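You operate a simulated robot arm through the tools that you are given. There is no shell and no other tool.

You are at the controls of a simulated robot arm. One attempt, no reset.

Task
Put some things from the top of the gauge bench away. At the end: the silver setting block from the top of the gauge bench is in the white drawer; the white filter holder from the top of the gauge bench is in the white drawer; the blue filter holder from the top of the gauge bench is in the white drawer; whatever was shut is shut again. Leave all else as you found it, and nothing knocked over (what rides in a drawer may roll over).

Only the result counts: the job must be done as asked and must still hold three seconds after the hand-in. Knocking over, shifting, dropping, spilling or breaking anything else fails it.

Robot
A 6-joint arm with a two-finger gripper, fixed in place. Base frame: the origin is on the floor under the middle of its stand, x ahead of it, y to its left, z up; the work surface is at about z = 90. Readings come in cm, degrees, newtons and seconds.
With the tool pointing down near the work surface it reaches from about 14 to 68 cm from the base axis. Its first joint turns from -66.0 to 66.0 degrees. Payload 2.45 kg.
Tool frame: the origin (TCP) lies between the finger pads and is the grasp point; the fingertips stand 3 cm ahead of it; z points along the fingers, y is the line along which they close. The gripper opens to 10.6 cm; its body begins 7.9 cm behind the TCP.
Orientation is told as [roll, pitch, yaw] about the base's x, y, z axes, in that order, counted from this pose: with the fingers straight down and closing along the base's y, the tool's x points along the base's -x, its y along +y and its z along -z.

Tools
- The arm moves only by the tool drive_tool. Its argument "commands" is a list of rows, each an object of numbers (a shift or turn left out is 0, a gripper value left out holds the last): "x", "y", "z": the shift along the tool's x, y, z in cm; "ax", "ay", "az": the turn, a rotation vector about the tool's x, y, z in degrees. In form: [{"x": .., "y": .., "z": .., "ax": .., "ay": .., "az": ..}, ...]. A call has 1 to 20 rows; each row shifts and turns the commanded pose from where the row before left it, along the tool's axes as they then stand. "claw" is the finger opening in cm, from 0 to 10.6, set as the call begins (left out, the last holds). Rows are played at 5 a second. More than 5 cm and 8.6 degrees between two rows, or a gripper value outside its range, and nothing of the call is played. A pose out of reach is approached as far as the arm can. The call stops where the force on the tool passes 40 N (or 10 N more than at its start, if that is more) or the arm is blocked; 0.2 s more then pass. Each finger travels about 15.3 cm/s and halts on what it meets, pressing with about 22 N; the grip force reading is that of the motor and also rises with nothing between the fingers. The clock runs only during rows and for 0.2 s after the last one: add rows that do not move to give the fingers time. It gives the time, the measured TCP pose, the force on the tool (base axes), the opening and the grip force at its end, in the units of the frame above (readings bear some noise), with the torque about the TCP (base axes, N m) and any sound that the robot's microphone picked up, and new pictures: "pictures" is both (left out), scene, wrist or none.
- Cameras (640 x 400 px; columns grow to the right, rows downward): "scene" is fixed at [4.64, 41.37, 139.03]; the picture's right is [-0.83, -0.56, 0.00], its down [-0.40, 0.58, -0.71] and it looks along [0.40, -0.59, -0.70] (base axes); focal length 220 px, centre (320, 200). "wrist" rides on the gripper at [7.6, -0.2, -10.6] in the tool frame; the picture's right is [0.02, 1.00, 0.00], its down [-0.78, 0.02, -0.62] and it looks along [-0.62, 0.01, 0.78] (tool axes); focal length 247 px, centre (320, 200). There is no depth. A picture from a camera that has moved, and an enlarged one, comes with that camera's place and axes in the base frame and with its lens.
- enlarge(camera, box): a new picture of the part [left, top, right, bottom] of that camera's present view, enlarged. The clock stands still meanwhile.
- sign_off(): hands the job in; it is judged then, once.

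Nothing tells you positions but the pictures and the camera data. Unless the task says otherwise, let go and move clear before handing in.

The tools are called as name(argument=value, ...) on one line, values as JSON. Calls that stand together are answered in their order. drive_tool: Moves the arm, as the interface text tells. Its arguments: {"type":"object","properties":{"commands":{"type":"array","items":{"type":"object","properties":{"x":{"type":"number"},"y":{"type":"number"},"z":{"type":"number"},"ax":{"type":"number"},"ay":{"type":"number"},"az":{"type":"number"}}}},"claw":{"type":"number"},"pictures":{"type":"string","enum":["both","scene","wrist","none"]}},"required":["commands"]} The other tools are called the same way: enlarge (camera, box) takes an enlarged picture of a part of a camera's view; sign_off () hands the job in.

At the start:

```text
clock: 0.0
position: [37.81, 4.58, 121.04]
tcp_rot: [0.0, 0.0, 0.0]
ft_force: [0.1, -0.1, 1.0]
ft_torque: [0.0, -0.03, 0.02]
grip_width: 10.59
grasp_force: 0.0
```

scene: 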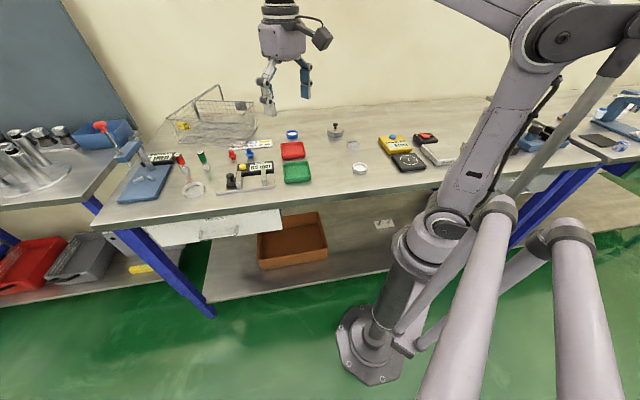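
wrist: 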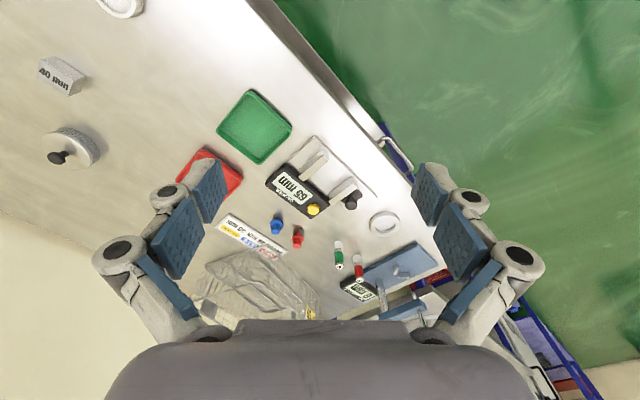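

I see a bench with a number of small items, a drawer under the left part of the bench, and the arm above it. I'll enlarge the views first to identify the silver setting block, the white and blue filter holders and the white drawer.

enlarge(camera="scene", box=[80, 90, 280, 215])

enlarge(camera="scene", box=[260, 100, 460, 225])

enlarge(camera="scene", box=[80, 180, 340, 320])

enlarge(camera="wrist", box=[0, 0, 320, 200])

enlarge(camera="wrist", box=[200, 120, 520, 320])

```text
3.20 times, centred on (180, 152) of scene
camera zoom: at [4.64, 41.37, 139.03], right [-0.83, -0.56, 0.0], down [-0.4, 0.58, -0.71], along [0.4, -0.59, -0.7], focal length 703 px, centre (768, 352)
```

zoom: 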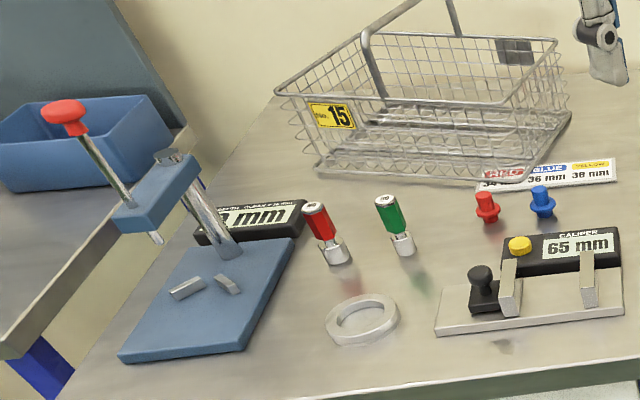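

```text
3.20 times, centred on (360, 162) of scene
camera zoom: at [4.64, 41.37, 139.03], right [-0.83, -0.56, 0.0], down [-0.4, 0.58, -0.71], along [0.4, -0.59, -0.7], focal length 703 px, centre (192, 320)
```

zoom: 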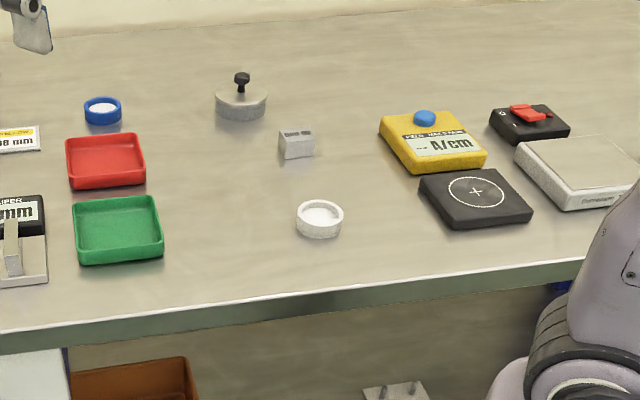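

```text
2.46 times, centred on (210, 250) of scene
camera zoom: at [4.64, 41.37, 139.03], right [-0.83, -0.56, 0.0], down [-0.4, 0.58, -0.71], along [0.4, -0.59, -0.7], focal length 541 px, centre (591, 77)
```

zoom: 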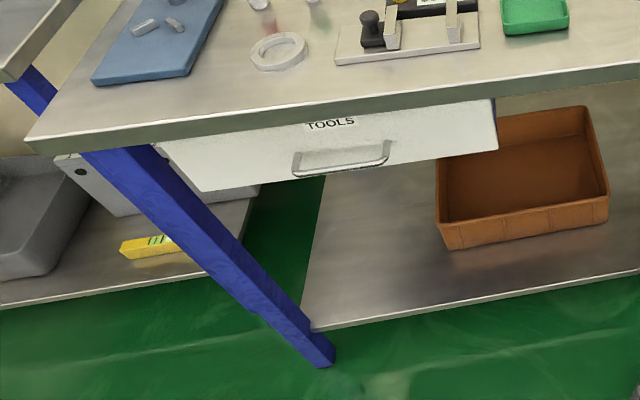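

```text
2.00 times, centred on (160, 100) of wrist
camera zoom: at [30.24, 4.31, 131.75], right [-0.02, 1.0, 0.0], down [0.78, 0.02, 0.62], along [0.62, 0.01, -0.78], focal length 494 px, centre (640, 400)
```

zoom: 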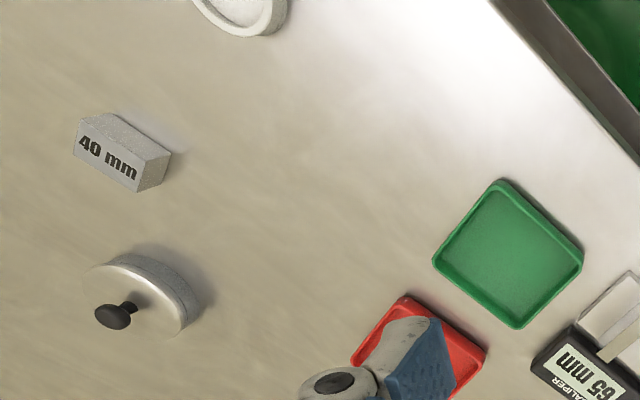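

```text
2.00 times, centred on (360, 220) of wrist
camera zoom: at [30.24, 4.31, 131.75], right [-0.02, 1.0, 0.0], down [0.78, 0.02, 0.62], along [0.62, 0.01, -0.78], focal length 494 px, centre (240, 160)
```

zoom: 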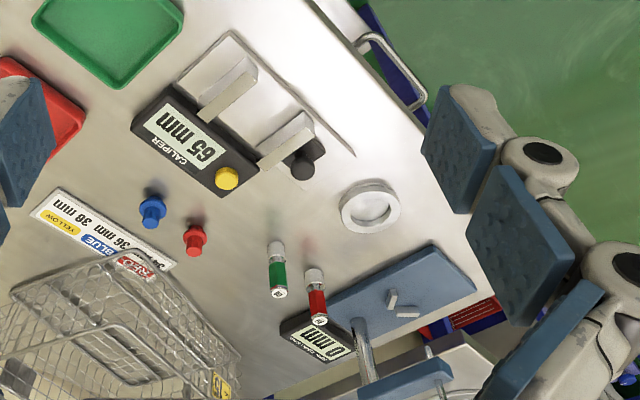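

I take the bench front edge to run at about 45° (from near (4,-31) through (29,-6) to (81,45)). The drawer handle is near (57,23,80), the silver block "40 mm" near (39,-33), the white holder near (30,-21) and the blue holder near (66,-27). Next I move to the drawer side of the edge and turn the tool for a closer look at the handle.

drive_tool(commands=[{"x": -1.7, "y": 3.92, "z": 1.6}, {"x": -1.7, "y": 3.92, "z": 1.6}, {"x": -1.7, "y": 3.92, "z": 1.6}, {"x": -1.7, "y": 3.92, "z": 1.6}, {"x": -1.7, "y": 3.92, "z": 1.6}, {"az": -7.38}, {"az": -7.38}, {"az": -7.38}, {"az": -7.38}, {"az": -7.38}, {"az": -7.38}, {}], claw=10.6)

```text
clock: 2.6
position: [46.46, 24.17, 113.01]
tcp_rot: [-0.2, 0.0, 44.4]
ft_force: [-0.3, 0.6, -0.4]
ft_torque: [0.0, -0.02, -0.04]
grip_width: 10.6
grasp_force: 0.0
camera wrist: at [41.09, 18.67, 123.8], right [-0.71, 0.7, 0.0], down [0.55, 0.56, 0.62], along [0.44, 0.44, -0.78], focal length 247 px, centre (320, 200)
```

scene: 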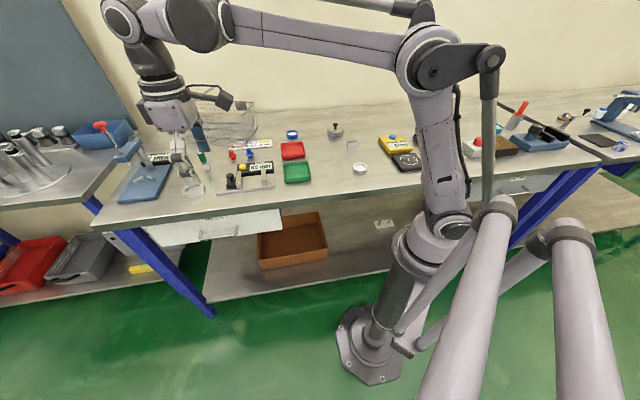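
wrist: 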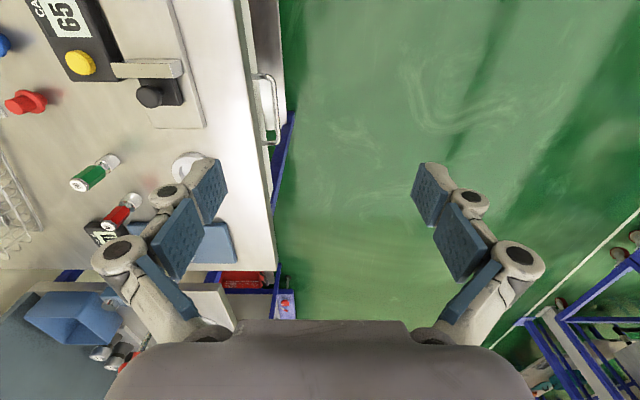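

The arm moved as planned and the gripper now hangs just outside the bench edge. A second drawer-like front shows to the right of the arm, so I'll enlarge both before deciding which is the white drawer.

enlarge(camera="scene", box=[440, 90, 640, 215])

enlarge(camera="wrist", box=[140, 20, 340, 145])

enlarge(camera="scene", box=[130, 190, 350, 290])

enlarge(camera="scene", box=[260, 110, 460, 235])

```text
3.20 times, centred on (540, 152) of scene
camera zoom: at [4.64, 41.37, 139.03], right [-0.83, -0.56, 0.0], down [-0.4, 0.58, -0.71], along [0.4, -0.59, -0.7], focal length 703 px, centre (-384, 352)
```

zoom: 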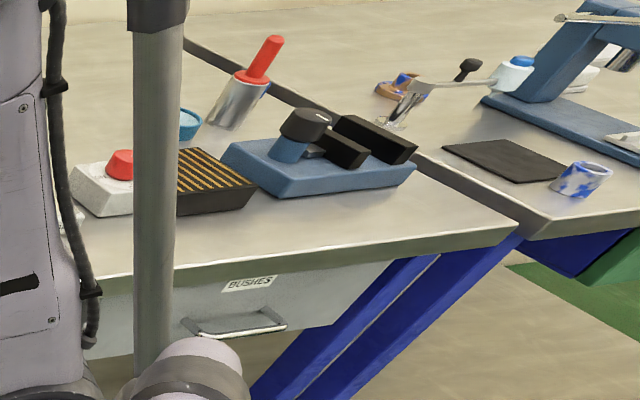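

```text
3.20 times, centred on (240, 82) of wrist
camera zoom: at [41.09, 18.67, 123.8], right [-0.71, 0.7, 0.0], down [0.55, 0.56, 0.62], along [0.44, 0.44, -0.78], focal length 790 px, centre (576, 576)
```

zoom: 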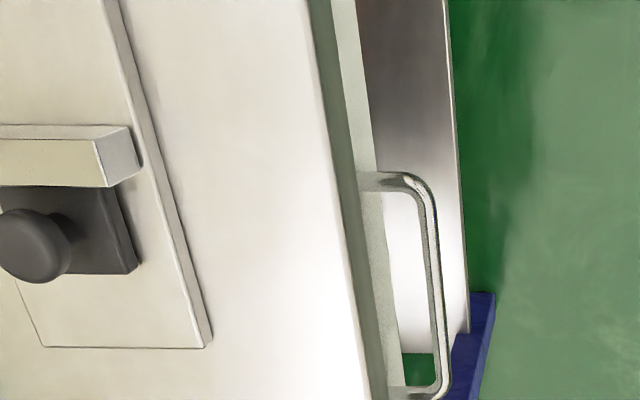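

```text
2.91 times, centred on (240, 240) of scene
camera zoom: at [4.64, 41.37, 139.03], right [-0.83, -0.56, 0.0], down [-0.4, 0.58, -0.71], along [0.4, -0.59, -0.7], focal length 639 px, centre (553, 84)
```

zoom: 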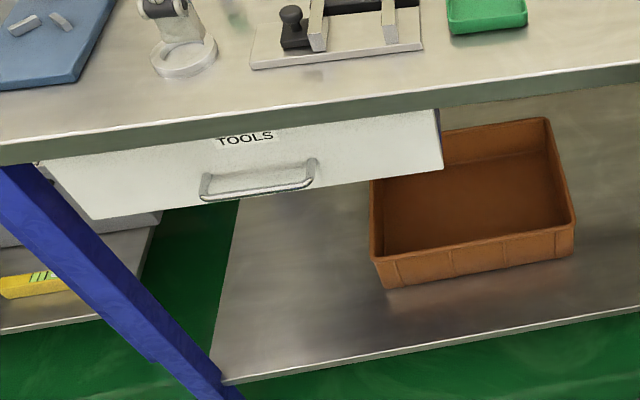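

```text
3.20 times, centred on (360, 172) of scene
camera zoom: at [4.64, 41.37, 139.03], right [-0.83, -0.56, 0.0], down [-0.4, 0.58, -0.71], along [0.4, -0.59, -0.7], focal length 703 px, centre (192, 288)
```

zoom: 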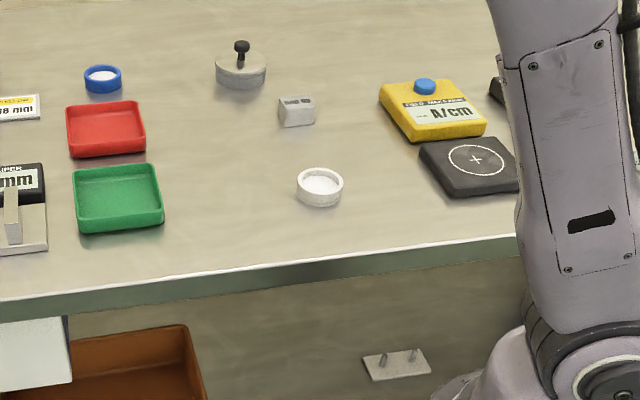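

The left front marked TOOLS is white and the right one marked BUSHES is grey, so TOOLS is the drawer I want. Its handle bar is at about (57.5,24,79), some 1.5 cm out from the bench edge. I'll tilt the tool 50° toward the bench and stop short of the handle.

drive_tool(commands=[{"ax": 7.14}, {"ax": 7.14}, {"ax": 7.14}, {"ax": 7.14}, {"ax": 7.14}, {"ax": 7.14}, {"ax": 7.16}, {}], claw=4.0)

```text
clock: 4.4
position: [46.43, 24.27, 113.06]
tcp_rot: [-50.2, -0.1, 44.3]
ft_force: [-0.8, -1.1, -0.2]
ft_torque: [0.02, 0.0, -0.02]
grip_width: 4.0
grasp_force: 0.1
camera wrist: at [35.3, 24.6, 120.11], right [-0.46, 0.44, -0.77], down [0.22, 0.9, 0.39], along [0.86, 0.01, -0.51], focal length 247 px, centre (320, 200)
```

scene: 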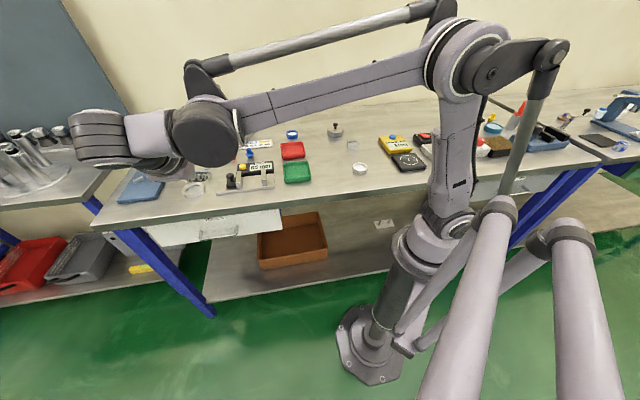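
wrist: 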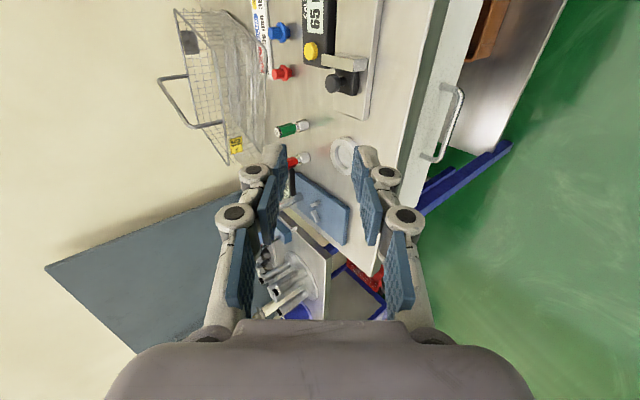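

The tilt came out as commanded and the handle is in view at the right. Next I lower to a point about 10 cm short of the handle along the tool axis.

drive_tool(commands=[{"x": -1.09, "y": 3.01, "z": 2.39}, {"x": -1.09, "y": 3.01, "z": 2.39}, {"x": -1.09, "y": 3.01, "z": 2.39}, {"x": -1.09, "y": 3.01, "z": 2.39}, {"x": -1.09, "y": 3.01, "z": 2.39}, {"x": -1.09, "y": 3.01, "z": 2.39}, {"x": -1.06, "y": 3.04, "z": 2.36}, {}])

```text
clock: 6.2
position: [50.91, 29.93, 86.46]
tcp_rot: [-50.2, -0.1, 44.2]
ft_force: [0.5, 0.7, -0.6]
ft_torque: [0.02, -0.04, 0.0]
grip_width: 4.01
grasp_force: 0.0
camera wrist: at [39.85, 30.25, 93.59], right [-0.46, 0.45, -0.77], down [0.22, 0.9, 0.39], along [0.86, 0.01, -0.51], focal length 247 px, centre (320, 200)
```

scene: 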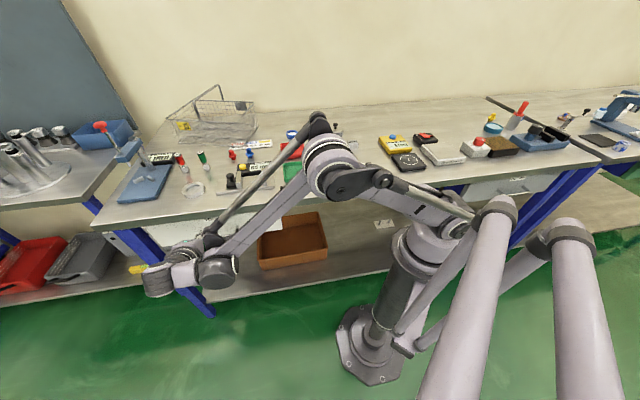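
wrist: 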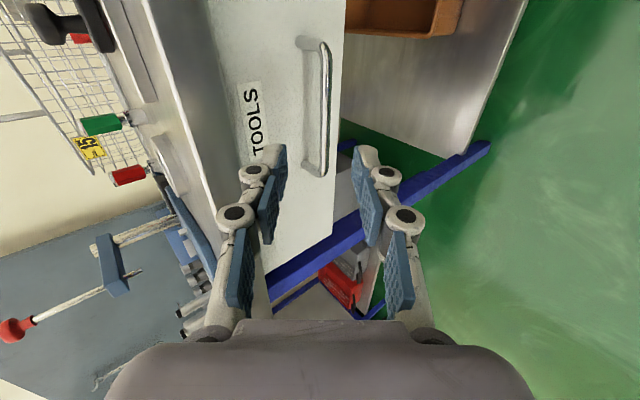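

The bar runs centred between the fingers, about 11.6 cm ahead along the tool axis. I'll advance 10 cm so that it lies between the finger pads.

drive_tool(commands=[{"z": 2.0}, {"z": 2.0}, {"z": 2.0}, {"z": 2.0}, {"z": 1.0}, {"z": 1.0}, {}])

enlarge(camera="wrist", box=[200, 60, 440, 210])

```text
clock: 7.8
position: [56.66, 24.6, 79.7]
tcp_rot: [-50.1, -0.1, 44.2]
ft_force: [-0.3, 0.6, 0.4]
ft_torque: [0.0, 0.02, 0.03]
grip_width: 3.99
grasp_force: 0.1
camera wrist: at [45.69, 24.96, 86.81], right [-0.46, 0.45, -0.77], down [0.22, 0.9, 0.39], along [0.86, 0.01, -0.51], focal length 247 px, centre (320, 200)
```

scene: 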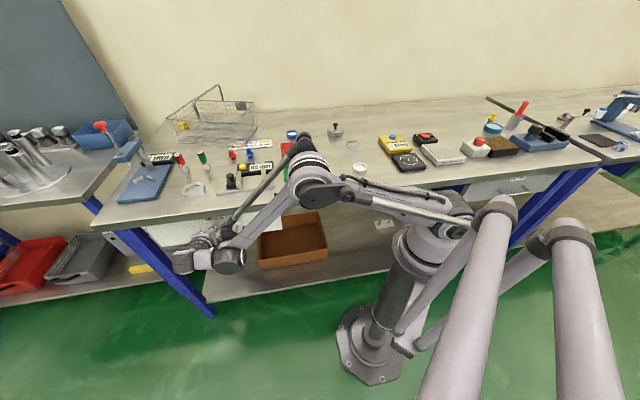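
wrist: 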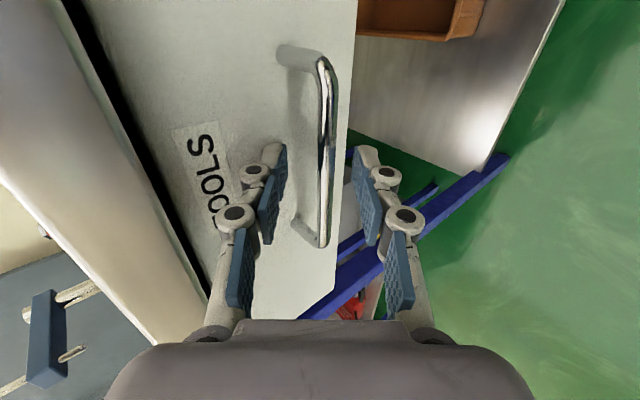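

```text
2.67 times, centred on (320, 135) of wrist
camera zoom: at [45.69, 24.96, 86.81], right [-0.46, 0.45, -0.77], down [0.22, 0.9, 0.39], along [0.86, 0.01, -0.51], focal length 659 px, centre (320, 373)
```

zoom: 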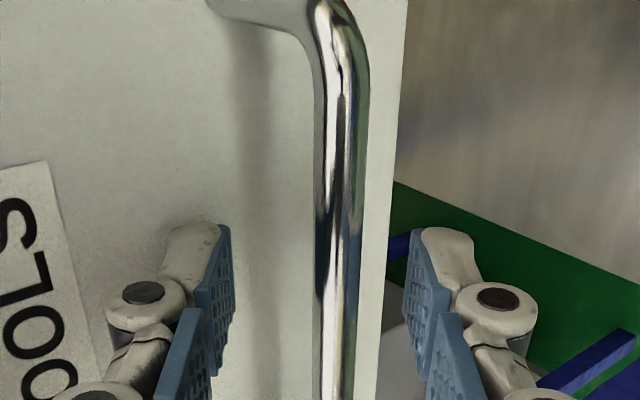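

The bar sits between the fingers with no contact yet. I'll close on it.

drive_tool(commands=[{}, {}, {}, {}, {}], claw=0)

enlarge(camera="wrist", box=[200, 60, 440, 210])

```text
clock: 9.0
position: [56.65, 24.8, 79.53]
tcp_rot: [-49.7, -0.1, 44.2]
ft_force: [-11.7, 4.6, -23.1]
ft_torque: [0.32, 0.23, 0.21]
grip_width: 0.92
grasp_force: 36.4
camera wrist: at [45.61, 25.06, 86.7], right [-0.47, 0.45, -0.76], down [0.22, 0.89, 0.39], along [0.86, 0.01, -0.52], focal length 247 px, centre (320, 200)
```

scene: 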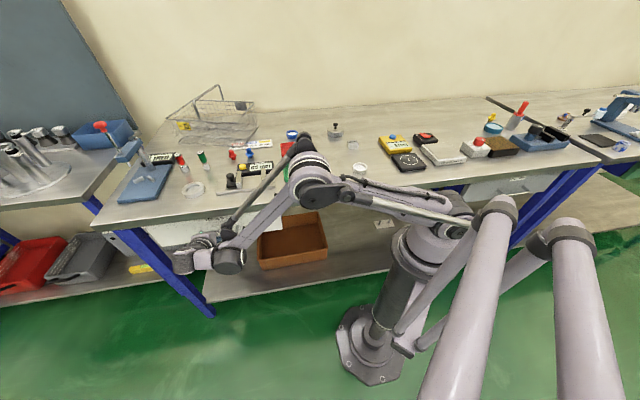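
wrist: 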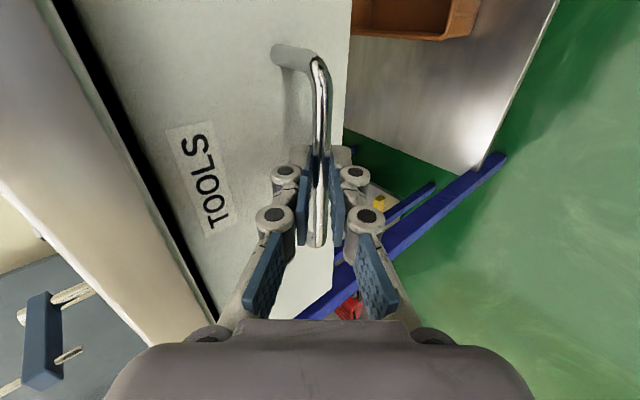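

```text
2.67 times, centred on (320, 135) of wrist
camera zoom: at [45.61, 25.06, 86.7], right [-0.47, 0.45, -0.76], down [0.22, 0.89, 0.39], along [0.86, 0.01, -0.52], focal length 659 px, centre (320, 373)
```

zoom: 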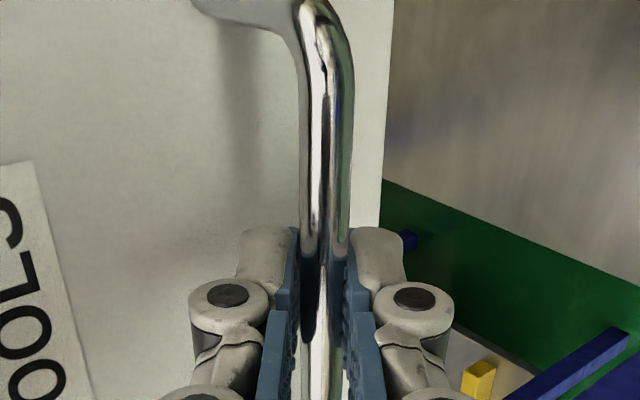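

The fingers hold the bar at 0.9 cm with some vertical strain. I'll ease that by 0.3 cm and then start pulling the drawer out along its own direction.

drive_tool(commands=[{"y": 0.3}, {}, {"y": 0.643, "z": -0.766}, {"y": 0.643, "z": -0.766}, {"y": 0.643, "z": -0.766}, {}])

```text
clock: 10.4
position: [54.52, 26.85, 79.57]
tcp_rot: [-50.1, -0.3, 44.4]
ft_force: [13.6, 13.1, -8.9]
ft_torque: [-0.08, 0.22, -0.16]
grip_width: 0.88
grasp_force: 36.6
camera wrist: at [43.46, 27.13, 86.6], right [-0.46, 0.44, -0.77], down [0.22, 0.9, 0.39], along [0.86, 0.01, -0.51], focal length 247 px, centre (320, 200)
```

scene: 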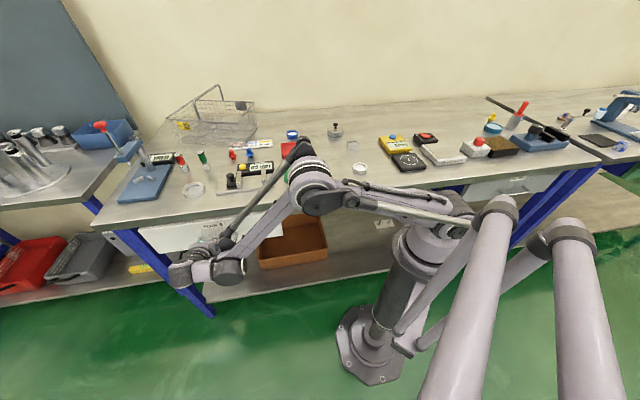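
wrist: 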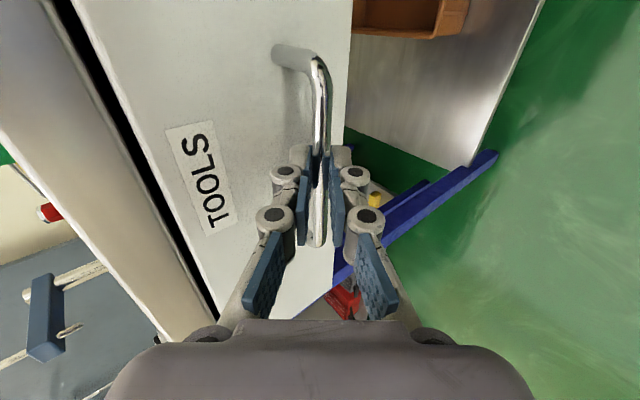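

The drawer is moving, with a sideways strain of about 19 N toward the left. I'll shift a little that way and keep pulling in short steps while I watch the force.

drive_tool(commands=[{"x": -0.15}, {}, {"x": -0.02, "y": 0.643, "z": -0.766}, {"x": -0.02, "y": 0.643, "z": -0.766}, {}], pictures="none")

```text
clock: 11.6
position: [53.1, 28.29, 79.53]
tcp_rot: [-50.3, 0.0, 44.1]
ft_force: [1.1, -0.1, 23.8]
ft_torque: [-0.7, 0.24, -0.55]
grip_width: 0.87
grasp_force: 36.4
```

The sideways strain is gone, but the tool is now being pushed up at 24 N. I'll raise it a touch and go on pulling.

drive_tool(commands=[{"y": -0.115, "z": -0.096}, {}, {"x": -0.01, "y": 0.643, "z": -0.766}, {"x": -0.01, "y": 0.643, "z": -0.766}, {"x": -0.01, "y": 0.643, "z": -0.766}, {}], pictures="none")

```text
clock: 13.0
position: [50.89, 30.53, 79.48]
tcp_rot: [-50.0, 0.2, 43.9]
ft_force: [-17.3, -17.2, -1.7]
ft_torque: [0.0, 0.02, 0.15]
grip_width: 0.9
grasp_force: 36.0
```

The sideways force has swung the other way, and the travel so far points at a drawer direction of 45°. I'll correct for that and continue.

drive_tool(commands=[{"x": 0.12}, {}, {"x": 0.014, "y": 0.643, "z": -0.766}, {"x": 0.014, "y": 0.643, "z": -0.766}, {"x": 0.014, "y": 0.643, "z": -0.766}, {}], pictures="none")

```text
clock: 14.4
position: [48.86, 32.77, 79.64]
tcp_rot: [-49.9, 0.0, 44.1]
ft_force: [-10.8, -9.2, -19.5]
ft_torque: [0.05, 0.27, -0.06]
grip_width: 0.91
grasp_force: 37.3
```

Forces stay moderate and the drawer is now out by about 11 cm. I'll go on with small corrections.

drive_tool(commands=[{"x": 0.06, "y": 0.077, "z": 0.064}, {}, {"x": 0.014, "y": 0.643, "z": -0.766}, {"x": 0.014, "y": 0.643, "z": -0.766}, {"x": 0.014, "y": 0.643, "z": -0.766}, {"x": 0.014, "y": 0.643, "z": -0.766}, {}], pictures="both")

```text
clock: 16.0
position: [46.05, 35.38, 79.58]
tcp_rot: [-49.9, -0.1, 44.3]
ft_force: [-5.0, -4.4, -18.0]
ft_torque: [-0.16, 0.48, -0.47]
grip_width: 0.9
grasp_force: 36.2
camera wrist: at [35.01, 35.69, 86.66], right [-0.47, 0.45, -0.76], down [0.22, 0.89, 0.39], along [0.86, 0.01, -0.51], focal length 247 px, centre (320, 200)
```

scene: 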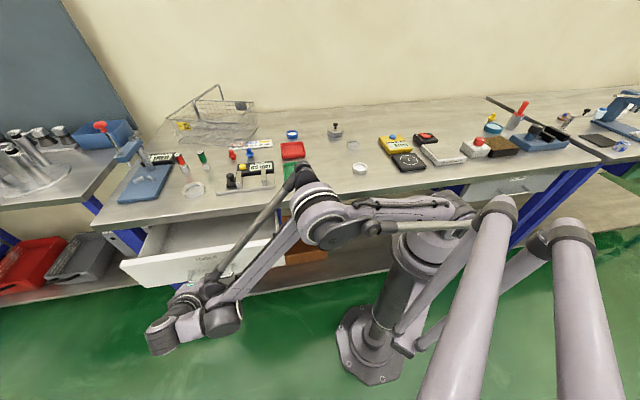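
wrist: 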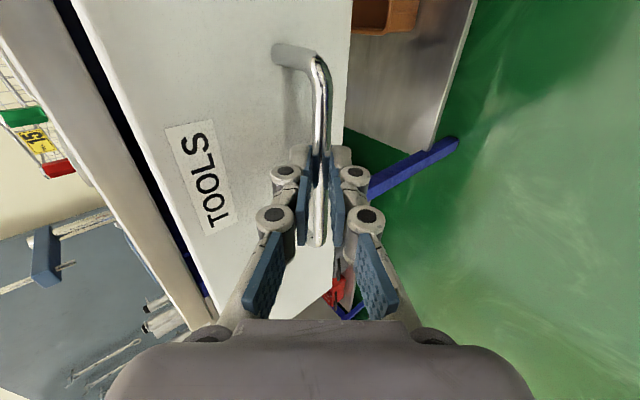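

The drawer is open about 15 cm and looks empty so far. I'll pull roughly 7 cm more.

drive_tool(commands=[{"x": 0.02, "y": 0.077, "z": 0.064}, {}, {"x": 0.014, "y": 0.643, "z": -0.766}, {"x": 0.014, "y": 0.643, "z": -0.766}, {"x": 0.014, "y": 0.643, "z": -0.766}, {"x": 0.014, "y": 0.643, "z": -0.766}, {}], pictures="none")

```text
clock: 17.6
position: [43.25, 38.12, 79.59]
tcp_rot: [-50.3, -0.1, 44.2]
ft_force: [1.1, 2.6, 22.1]
ft_torque: [0.01, -0.37, 0.52]
grip_width: 0.9
grasp_force: 37.1
```

drive_tool(commands=[{"y": -0.08, "z": -0.067}, {}, {"x": 0.014, "y": 0.643, "z": -0.766}, {"x": 0.014, "y": 0.643, "z": -0.766}, {"x": 0.014, "y": 0.643, "z": -0.766}, {}], pictures="both")

```text
clock: 19.0
position: [41.05, 40.41, 79.5]
tcp_rot: [-50.0, -0.1, 44.1]
ft_force: [-7.4, -7.3, -0.6]
ft_torque: [0.04, 0.03, 0.09]
grip_width: 0.89
grasp_force: 36.4
camera wrist: at [30.05, 40.73, 86.65], right [-0.46, 0.45, -0.77], down [0.22, 0.9, 0.39], along [0.86, 0.01, -0.51], focal length 247 px, centre (320, 200)
```

scene: 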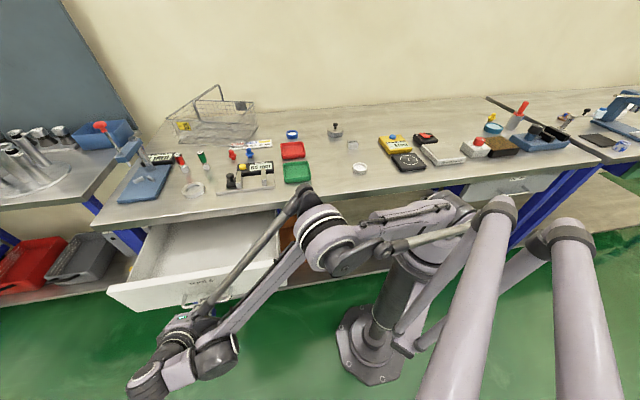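
wrist: 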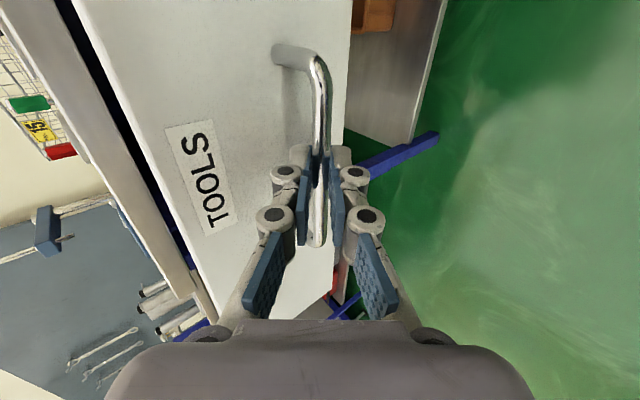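

The drawer is out 22 cm, exactly along 45°, and its tray looks empty. I'll release the handle and back off along the tool axis.

drive_tool(commands=[{}, {}, {"z": -1.0}, {"z": -2.5}, {"z": -2.5}, {"z": -3.0}, {"z": -3.0}, {}], claw=4.0)

```text
clock: 20.8
position: [40.07, 44.09, 87.43]
tcp_rot: [-50.0, 0.0, 44.2]
ft_force: [-0.3, 0.0, -0.1]
ft_torque: [-0.02, 0.01, -0.03]
grip_width: 3.99
grasp_force: 0.1
out of reach, approached as far as the arm can: row 5, 6, 7
camera wrist: at [29.11, 44.42, 94.58], right [-0.46, 0.45, -0.77], down [0.22, 0.9, 0.39], along [0.86, 0.01, -0.51], focal length 247 px, centre (320, 200)
```

scene: 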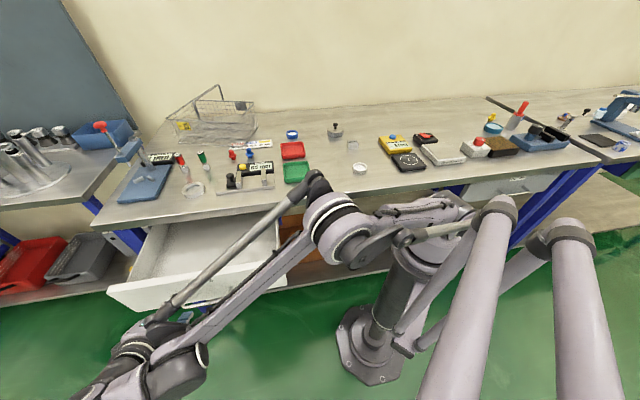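
wrist: 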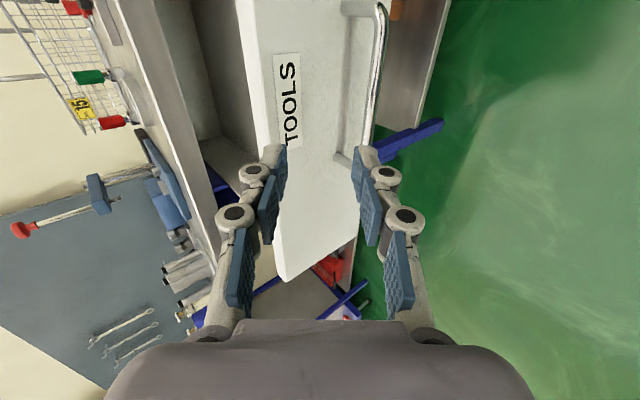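

The handle is free; the first joint hit its limit near the end of the retreat. I'll rise straight up from here and untilt the tool to look down into the drawer.

drive_tool(commands=[{"y": -2.3, "z": -1.93}, {"y": -2.3, "z": -1.93}, {"y": -2.3, "z": -1.93}, {"y": -2.3, "z": -1.93}, {"y": -2.3, "z": -1.93}, {"y": -2.3, "z": -1.93}, {}], pictures="none")

```text
clock: 22.4
position: [40.32, 44.1, 105.31]
tcp_rot: [-50.1, -0.1, 44.2]
ft_force: [-0.3, 0.2, 0.0]
ft_torque: [0.0, 0.01, 0.0]
grip_width: 3.99
grasp_force: 0.1
```

drive_tool(commands=[{"ax": -7.16}, {"ax": -7.16}, {"ax": -7.16}, {"ax": -7.16}, {"ax": -7.16}, {"ax": -7.16}, {"ax": -7.16}, {}], claw=10.6)

```text
clock: 24.2
position: [40.29, 44.26, 105.29]
tcp_rot: [0.1, 0.0, 44.3]
ft_force: [0.4, -0.3, -0.9]
ft_torque: [-0.01, -0.01, -0.04]
grip_width: 10.63
grasp_force: 0.0
camera wrist: at [35.04, 38.57, 116.12], right [-0.71, 0.7, 0.0], down [0.55, 0.56, 0.62], along [0.44, 0.45, -0.78], focal length 247 px, centre (320, 200)
```

scene: 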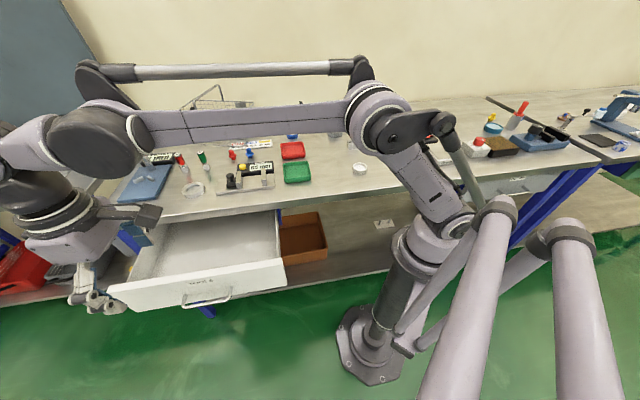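
wrist: 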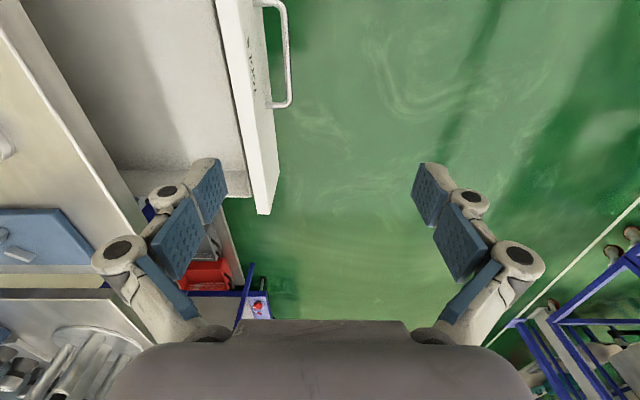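

The drawer is an empty open tray. I'll zoom in on it to get its floor and walls.

enlarge(camera="scene", box=[100, 190, 300, 315])

enlarge(camera="wrist", box=[0, 0, 320, 200])

```text
3.20 times, centred on (200, 252) of scene
camera zoom: at [4.64, 41.37, 139.03], right [-0.83, -0.56, 0.0], down [-0.4, 0.58, -0.71], along [0.4, -0.59, -0.7], focal length 703 px, centre (704, 32)
```

zoom: 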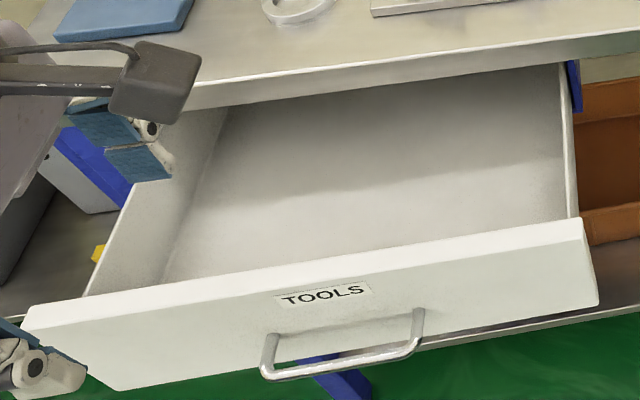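

```text
2.00 times, centred on (160, 100) of wrist
camera zoom: at [35.04, 38.57, 116.12], right [-0.71, 0.7, 0.0], down [0.55, 0.56, 0.62], along [0.44, 0.45, -0.78], focal length 494 px, centre (640, 400)
```

zoom: 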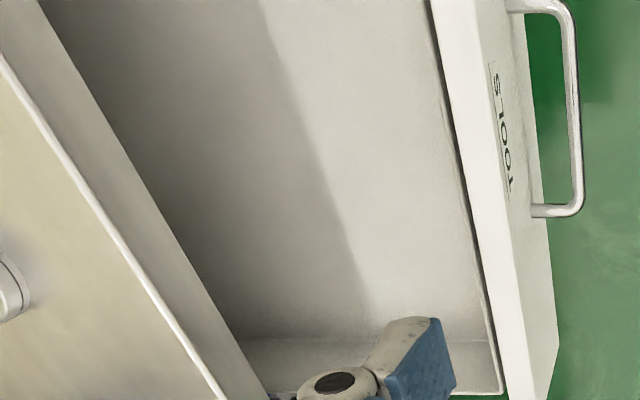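

The tray floor lies at about z = 75, reaching from the bench edge out to the drawer front, and it is empty. I'll raise the arm, turn the yaw back to 0 and swing over to the block and holders for a close look.

drive_tool(commands=[{"z": -1.5, "az": 7.38}, {"z": -1.5, "az": 7.38}, {"z": -1.5, "az": 7.38}, {"z": -1.5, "az": 7.38}, {"z": -1.5, "az": 7.38}, {"z": -1.5, "az": 7.4}, {}], pictures="none")

drive_tool(commands=[{"x": 0.39, "y": -4.2}, {"x": 0.39, "y": -4.2}, {"x": 0.39, "y": -4.2}, {"x": 0.39, "y": -4.2}, {"x": 0.39, "y": -4.2}, {"x": 0.39, "y": -4.2}, {"x": 0.39, "y": -4.2}, {"x": 0.39, "y": -4.2}, {"x": 0.39, "y": -4.2}, {"x": 0.39, "y": -4.2}, {"x": 0.39, "y": -4.2}, {"x": 0.39, "y": -4.2}, {"x": 0.39, "y": -4.2}, {"x": 0.39, "y": -4.2}, {"x": 0.39, "y": -4.2}, {"x": 0.39, "y": -4.2}, {}])

```text
clock: 25.8
position: [40.38, 44.07, 114.37]
tcp_rot: [0.1, 0.0, -0.2]
ft_force: [0.4, -0.1, 0.6]
ft_torque: [-0.01, 0.04, 0.01]
grip_width: 10.59
grasp_force: 0.0
```

```text
clock: 29.4
position: [34.15, -23.12, 114.22]
tcp_rot: [0.1, 0.0, 0.0]
ft_force: [-0.1, 0.1, -0.8]
ft_torque: [-0.01, 0.01, 0.04]
grip_width: 10.6
grasp_force: 0.0
camera wrist: at [26.47, -23.41, 125.02], right [-0.02, 1.0, 0.0], down [0.78, 0.02, 0.62], along [0.62, 0.01, -0.78], focal length 247 px, centre (320, 200)
```

scene: 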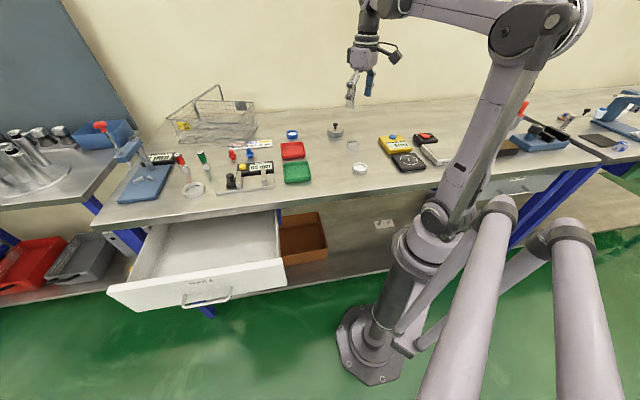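
wrist: 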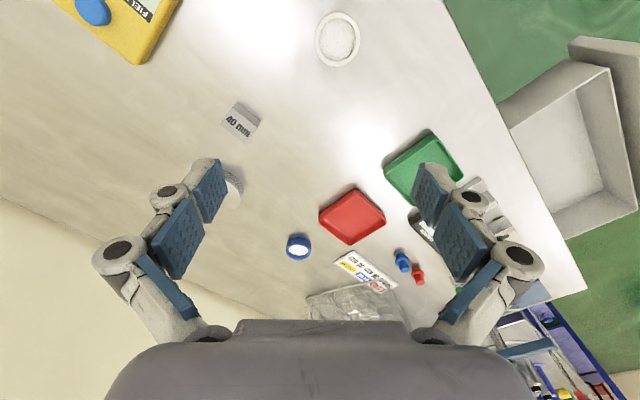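

enlarge(camera="wrist", box=[180, 0, 420, 150])

enlarge(camera="wrist", box=[200, 150, 440, 300])

enlarge(camera="scene", box=[265, 115, 385, 190])

```text
2.67 times, centred on (300, 75) of wrist
camera zoom: at [26.47, -23.41, 125.02], right [-0.02, 1.0, 0.0], down [0.78, 0.02, 0.62], along [0.62, 0.01, -0.78], focal length 659 px, centre (373, 533)
```

zoom: 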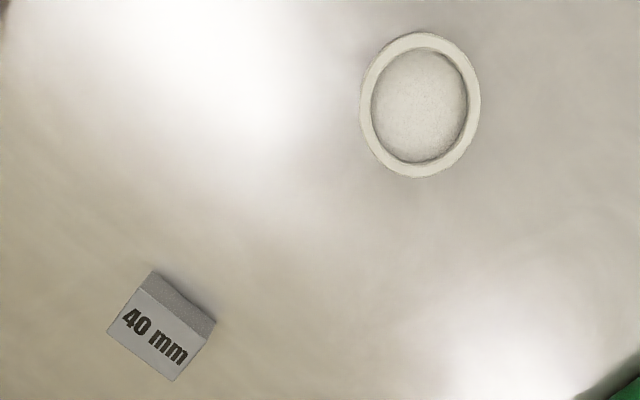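

```text
2.67 times, centred on (320, 225) of wrist
camera zoom: at [26.47, -23.41, 125.02], right [-0.02, 1.0, 0.0], down [0.78, 0.02, 0.62], along [0.62, 0.01, -0.78], focal length 659 px, centre (320, 133)
```

zoom: 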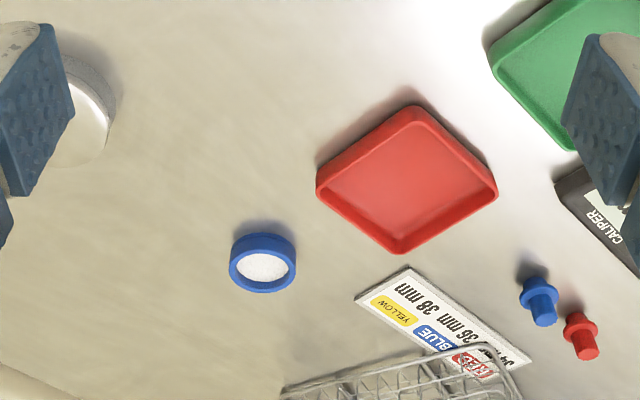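

```text
5.33 times, centred on (325, 152) of scene
camera zoom: at [4.64, 41.37, 139.03], right [-0.83, -0.56, 0.0], down [-0.4, 0.58, -0.71], along [0.4, -0.59, -0.7], focal length 1172 px, centre (293, 453)
```

zoom: 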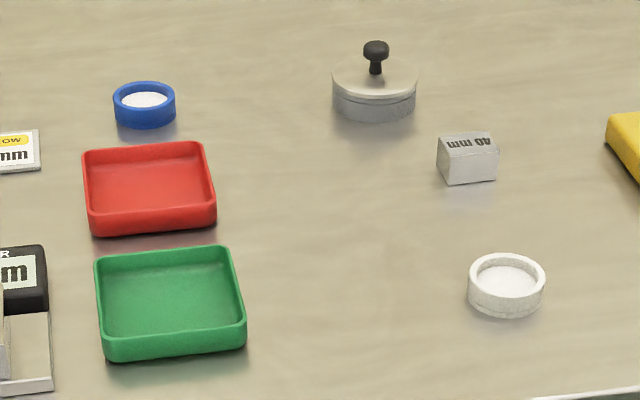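

From this view the silver "40 mm" block is about 4 × 2.8 × 3 cm, centred near (39.4,-34.1) and turned by about 45–50°. The white holder (5 cm across) is near (29.5,-21.5) and the blue one near (65,-27). I'll go above the block, turn to yaw -45 and check its alignment.

drive_tool(commands=[{"x": -1.325, "y": -2.76, "z": 2.0}, {"x": -1.325, "y": -2.76, "z": 2.0}, {"x": -1.325, "y": -2.76, "z": 2.0}, {"x": -1.325, "y": -2.76, "z": 2.0}, {"az": 7.5}, {"az": 7.5}, {"az": 7.5}, {"az": 7.5}, {"az": 7.5}, {"az": 7.5}, {}], claw=8)

enlarge(camera="wrist", box=[200, 60, 440, 210])

```text
clock: 31.8
position: [39.45, -34.07, 106.24]
tcp_rot: [0.2, 0.0, -45.1]
ft_force: [-1.4, -0.3, -0.8]
ft_torque: [-0.03, 0.02, 0.03]
grip_width: 8.02
grasp_force: 0.2
camera wrist: at [33.99, -28.92, 117.01], right [0.69, 0.72, 0.0], down [0.56, -0.54, 0.62], along [0.45, -0.43, -0.78], focal length 247 px, centre (320, 200)
```

scene: 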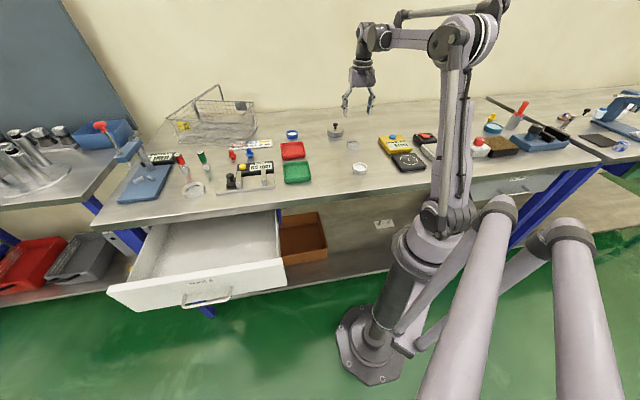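
wrist: 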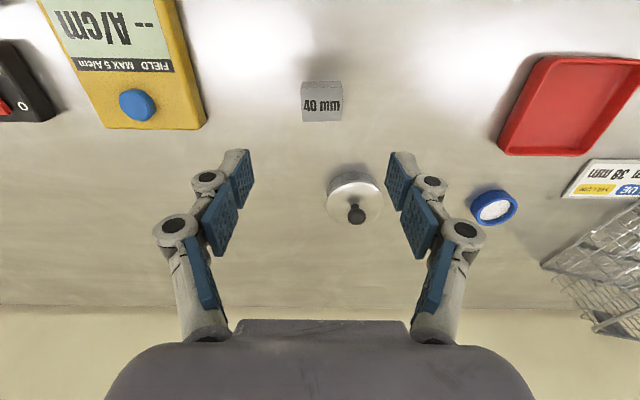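

```text
2.67 times, centred on (320, 135) of wrist
camera zoom: at [33.99, -28.92, 117.01], right [0.69, 0.72, 0.0], down [0.56, -0.54, 0.62], along [0.45, -0.43, -0.78], focal length 659 px, centre (320, 373)
```

zoom: 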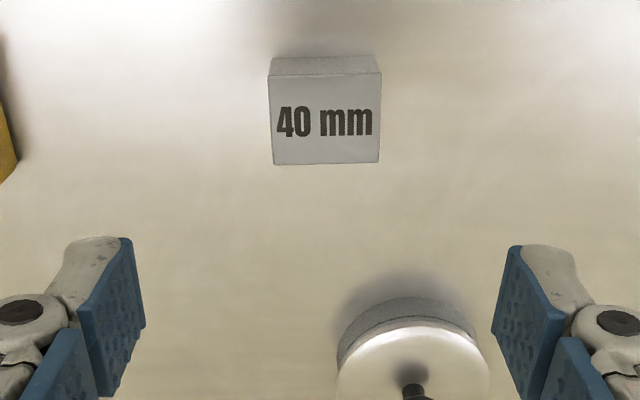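

The block is square to the tool and lies right under it, with only about 0.2 cm of offset. I'll descend to just above the table with the fingers on either side of its 4 cm length.

drive_tool(commands=[{"y": 0.15, "z": 3}, {"z": 3}, {"z": 3}, {"z": 2}, {"z": 1}, {"z": 0.6}, {}])

```text
clock: 33.4
position: [39.49, -33.97, 93.4]
tcp_rot: [0.1, 0.0, -45.0]
ft_force: [-0.4, 0.3, -0.2]
ft_torque: [-0.04, -0.02, 0.01]
grip_width: 8.01
grasp_force: 0.0
camera wrist: at [33.97, -28.79, 104.33], right [0.69, 0.72, 0.0], down [0.56, -0.54, 0.62], along [0.45, -0.43, -0.78], focal length 247 px, centre (320, 200)
```

scene: 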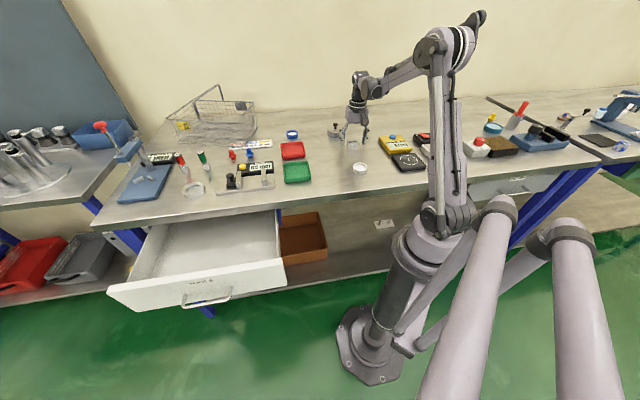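
wrist: 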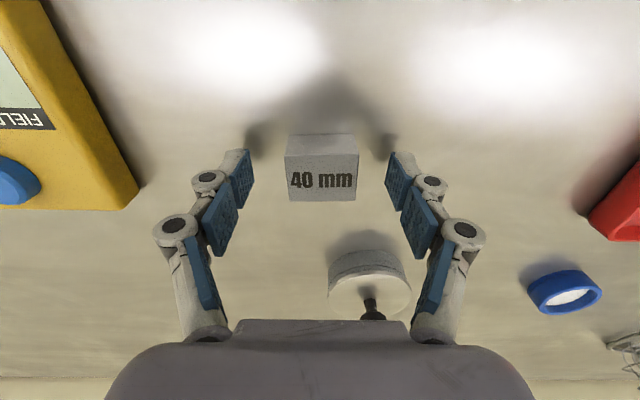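

The fingers straddle the block. I'll close on it and lift a little to check the hold.

drive_tool(commands=[{}, {}, {}, {}, {}], claw=0, pictures="none")

drive_tool(commands=[{"z": -1}, {"z": -2}, {"z": -3}, {}])

```text
clock: 34.6
position: [39.46, -33.91, 93.56]
tcp_rot: [0.1, 0.0, -45.2]
ft_force: [2.3, -0.3, 11.0]
ft_torque: [0.14, 0.03, -0.04]
grip_width: 3.96
grasp_force: 22.3
```

```text
clock: 35.6
position: [39.55, -33.83, 99.62]
tcp_rot: [0.1, 0.0, -45.2]
ft_force: [-0.5, 0.0, -3.2]
ft_torque: [-0.03, -0.03, -0.01]
grip_width: 3.94
grasp_force: 21.7
camera wrist: at [34.11, -28.66, 110.38], right [0.69, 0.72, 0.0], down [0.56, -0.54, 0.62], along [0.45, -0.43, -0.78], focal length 247 px, centre (320, 200)
```

scene: 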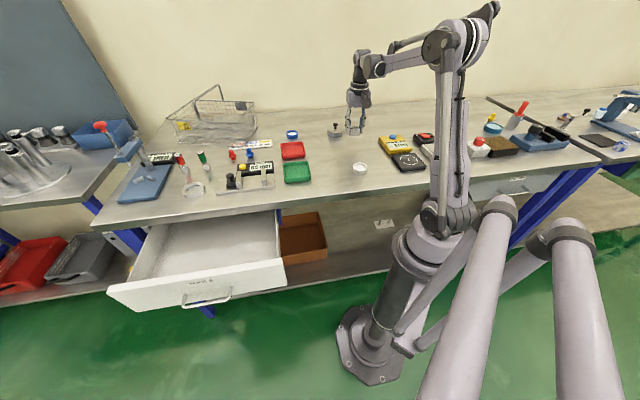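
wrist: 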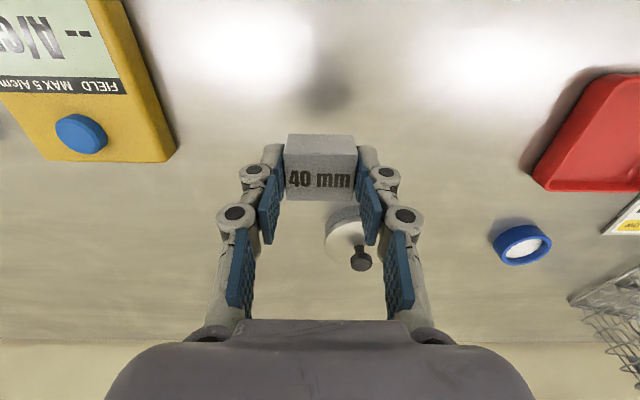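

The block is held (3.9 cm wide, about 3 N). I'll lift it clear and carry it over to above the open drawer near (46,24), keeping yaw -45.

drive_tool(commands=[{"z": -4}, {"z": -4}, {"z": -4}, {"x": 2.8, "y": 3.53}, {"x": 2.8, "y": 3.53}, {"x": 2.8, "y": 3.53}, {"x": 2.8, "y": 3.53}, {"x": 2.8, "y": 3.53}, {"x": 2.8, "y": 3.53}, {"x": 2.8, "y": 3.53}, {"x": 2.8, "y": 3.53}, {"x": 2.8, "y": 3.53}, {"x": 2.8, "y": 3.53}, {"x": 2.8, "y": 3.53}, {"x": 2.8, "y": 3.53}, {"x": 2.8, "y": 3.53}, {}])

```text
clock: 39.2
position: [45.82, 24.2, 111.37]
tcp_rot: [0.1, -0.1, -45.1]
ft_force: [0.1, 0.4, -2.6]
ft_torque: [0.03, 0.01, 0.01]
grip_width: 3.96
grasp_force: 22.4
camera wrist: at [40.43, 29.44, 122.22], right [0.69, 0.72, 0.0], down [0.56, -0.54, 0.62], along [0.45, -0.43, -0.78], focal length 247 px, centre (320, 200)
```

scene: 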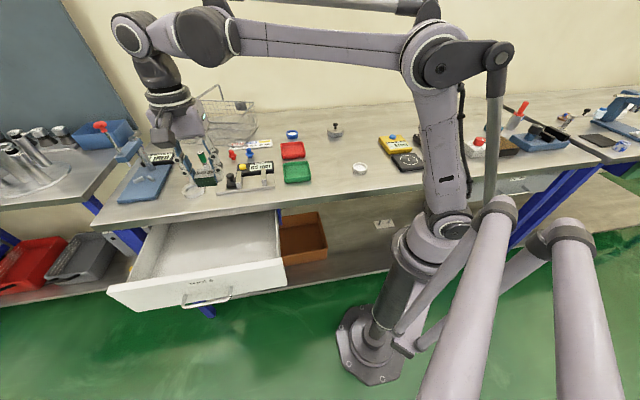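
wrist: 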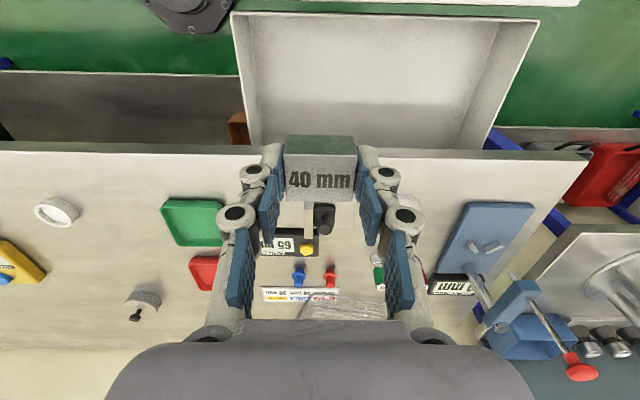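

The block is above the tray area with the yaw held. I'll zoom the wrist view to place the drawer front and the bench edge precisely before lowering.

enlarge(camera="wrist", box=[210, 0, 560, 218])

enlarge(camera="scene", box=[100, 190, 300, 315])

```text
1.83 times, centred on (385, 109) of wrist
camera zoom: at [40.43, 29.44, 122.22], right [0.69, 0.72, 0.0], down [0.56, -0.54, 0.62], along [0.45, -0.43, -0.78], focal length 452 px, centre (201, 366)
```

zoom: 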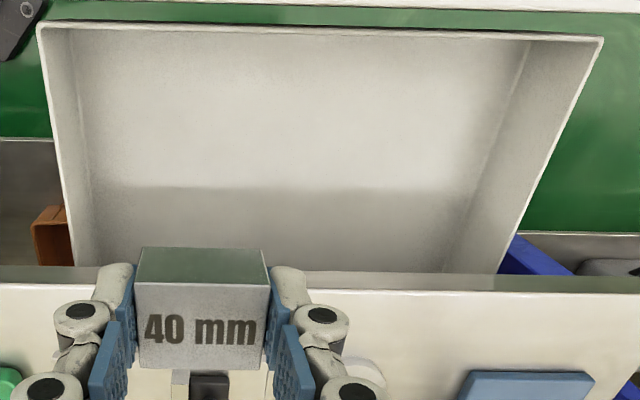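

```text
3.20 times, centred on (200, 252) of scene
camera zoom: at [4.64, 41.38, 139.03], right [-0.83, -0.56, 0.0], down [-0.4, 0.58, -0.71], along [0.4, -0.59, -0.7], focal length 703 px, centre (704, 32)
```

zoom: 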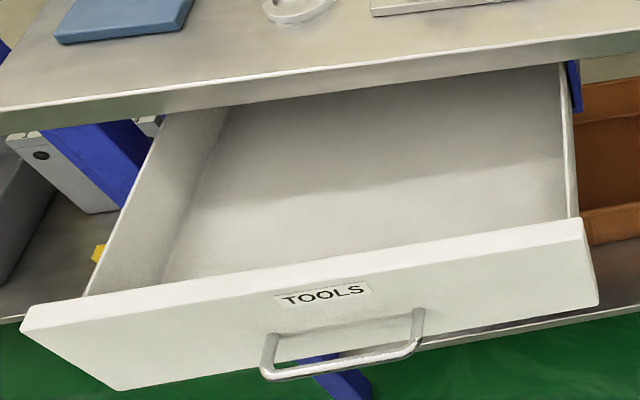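

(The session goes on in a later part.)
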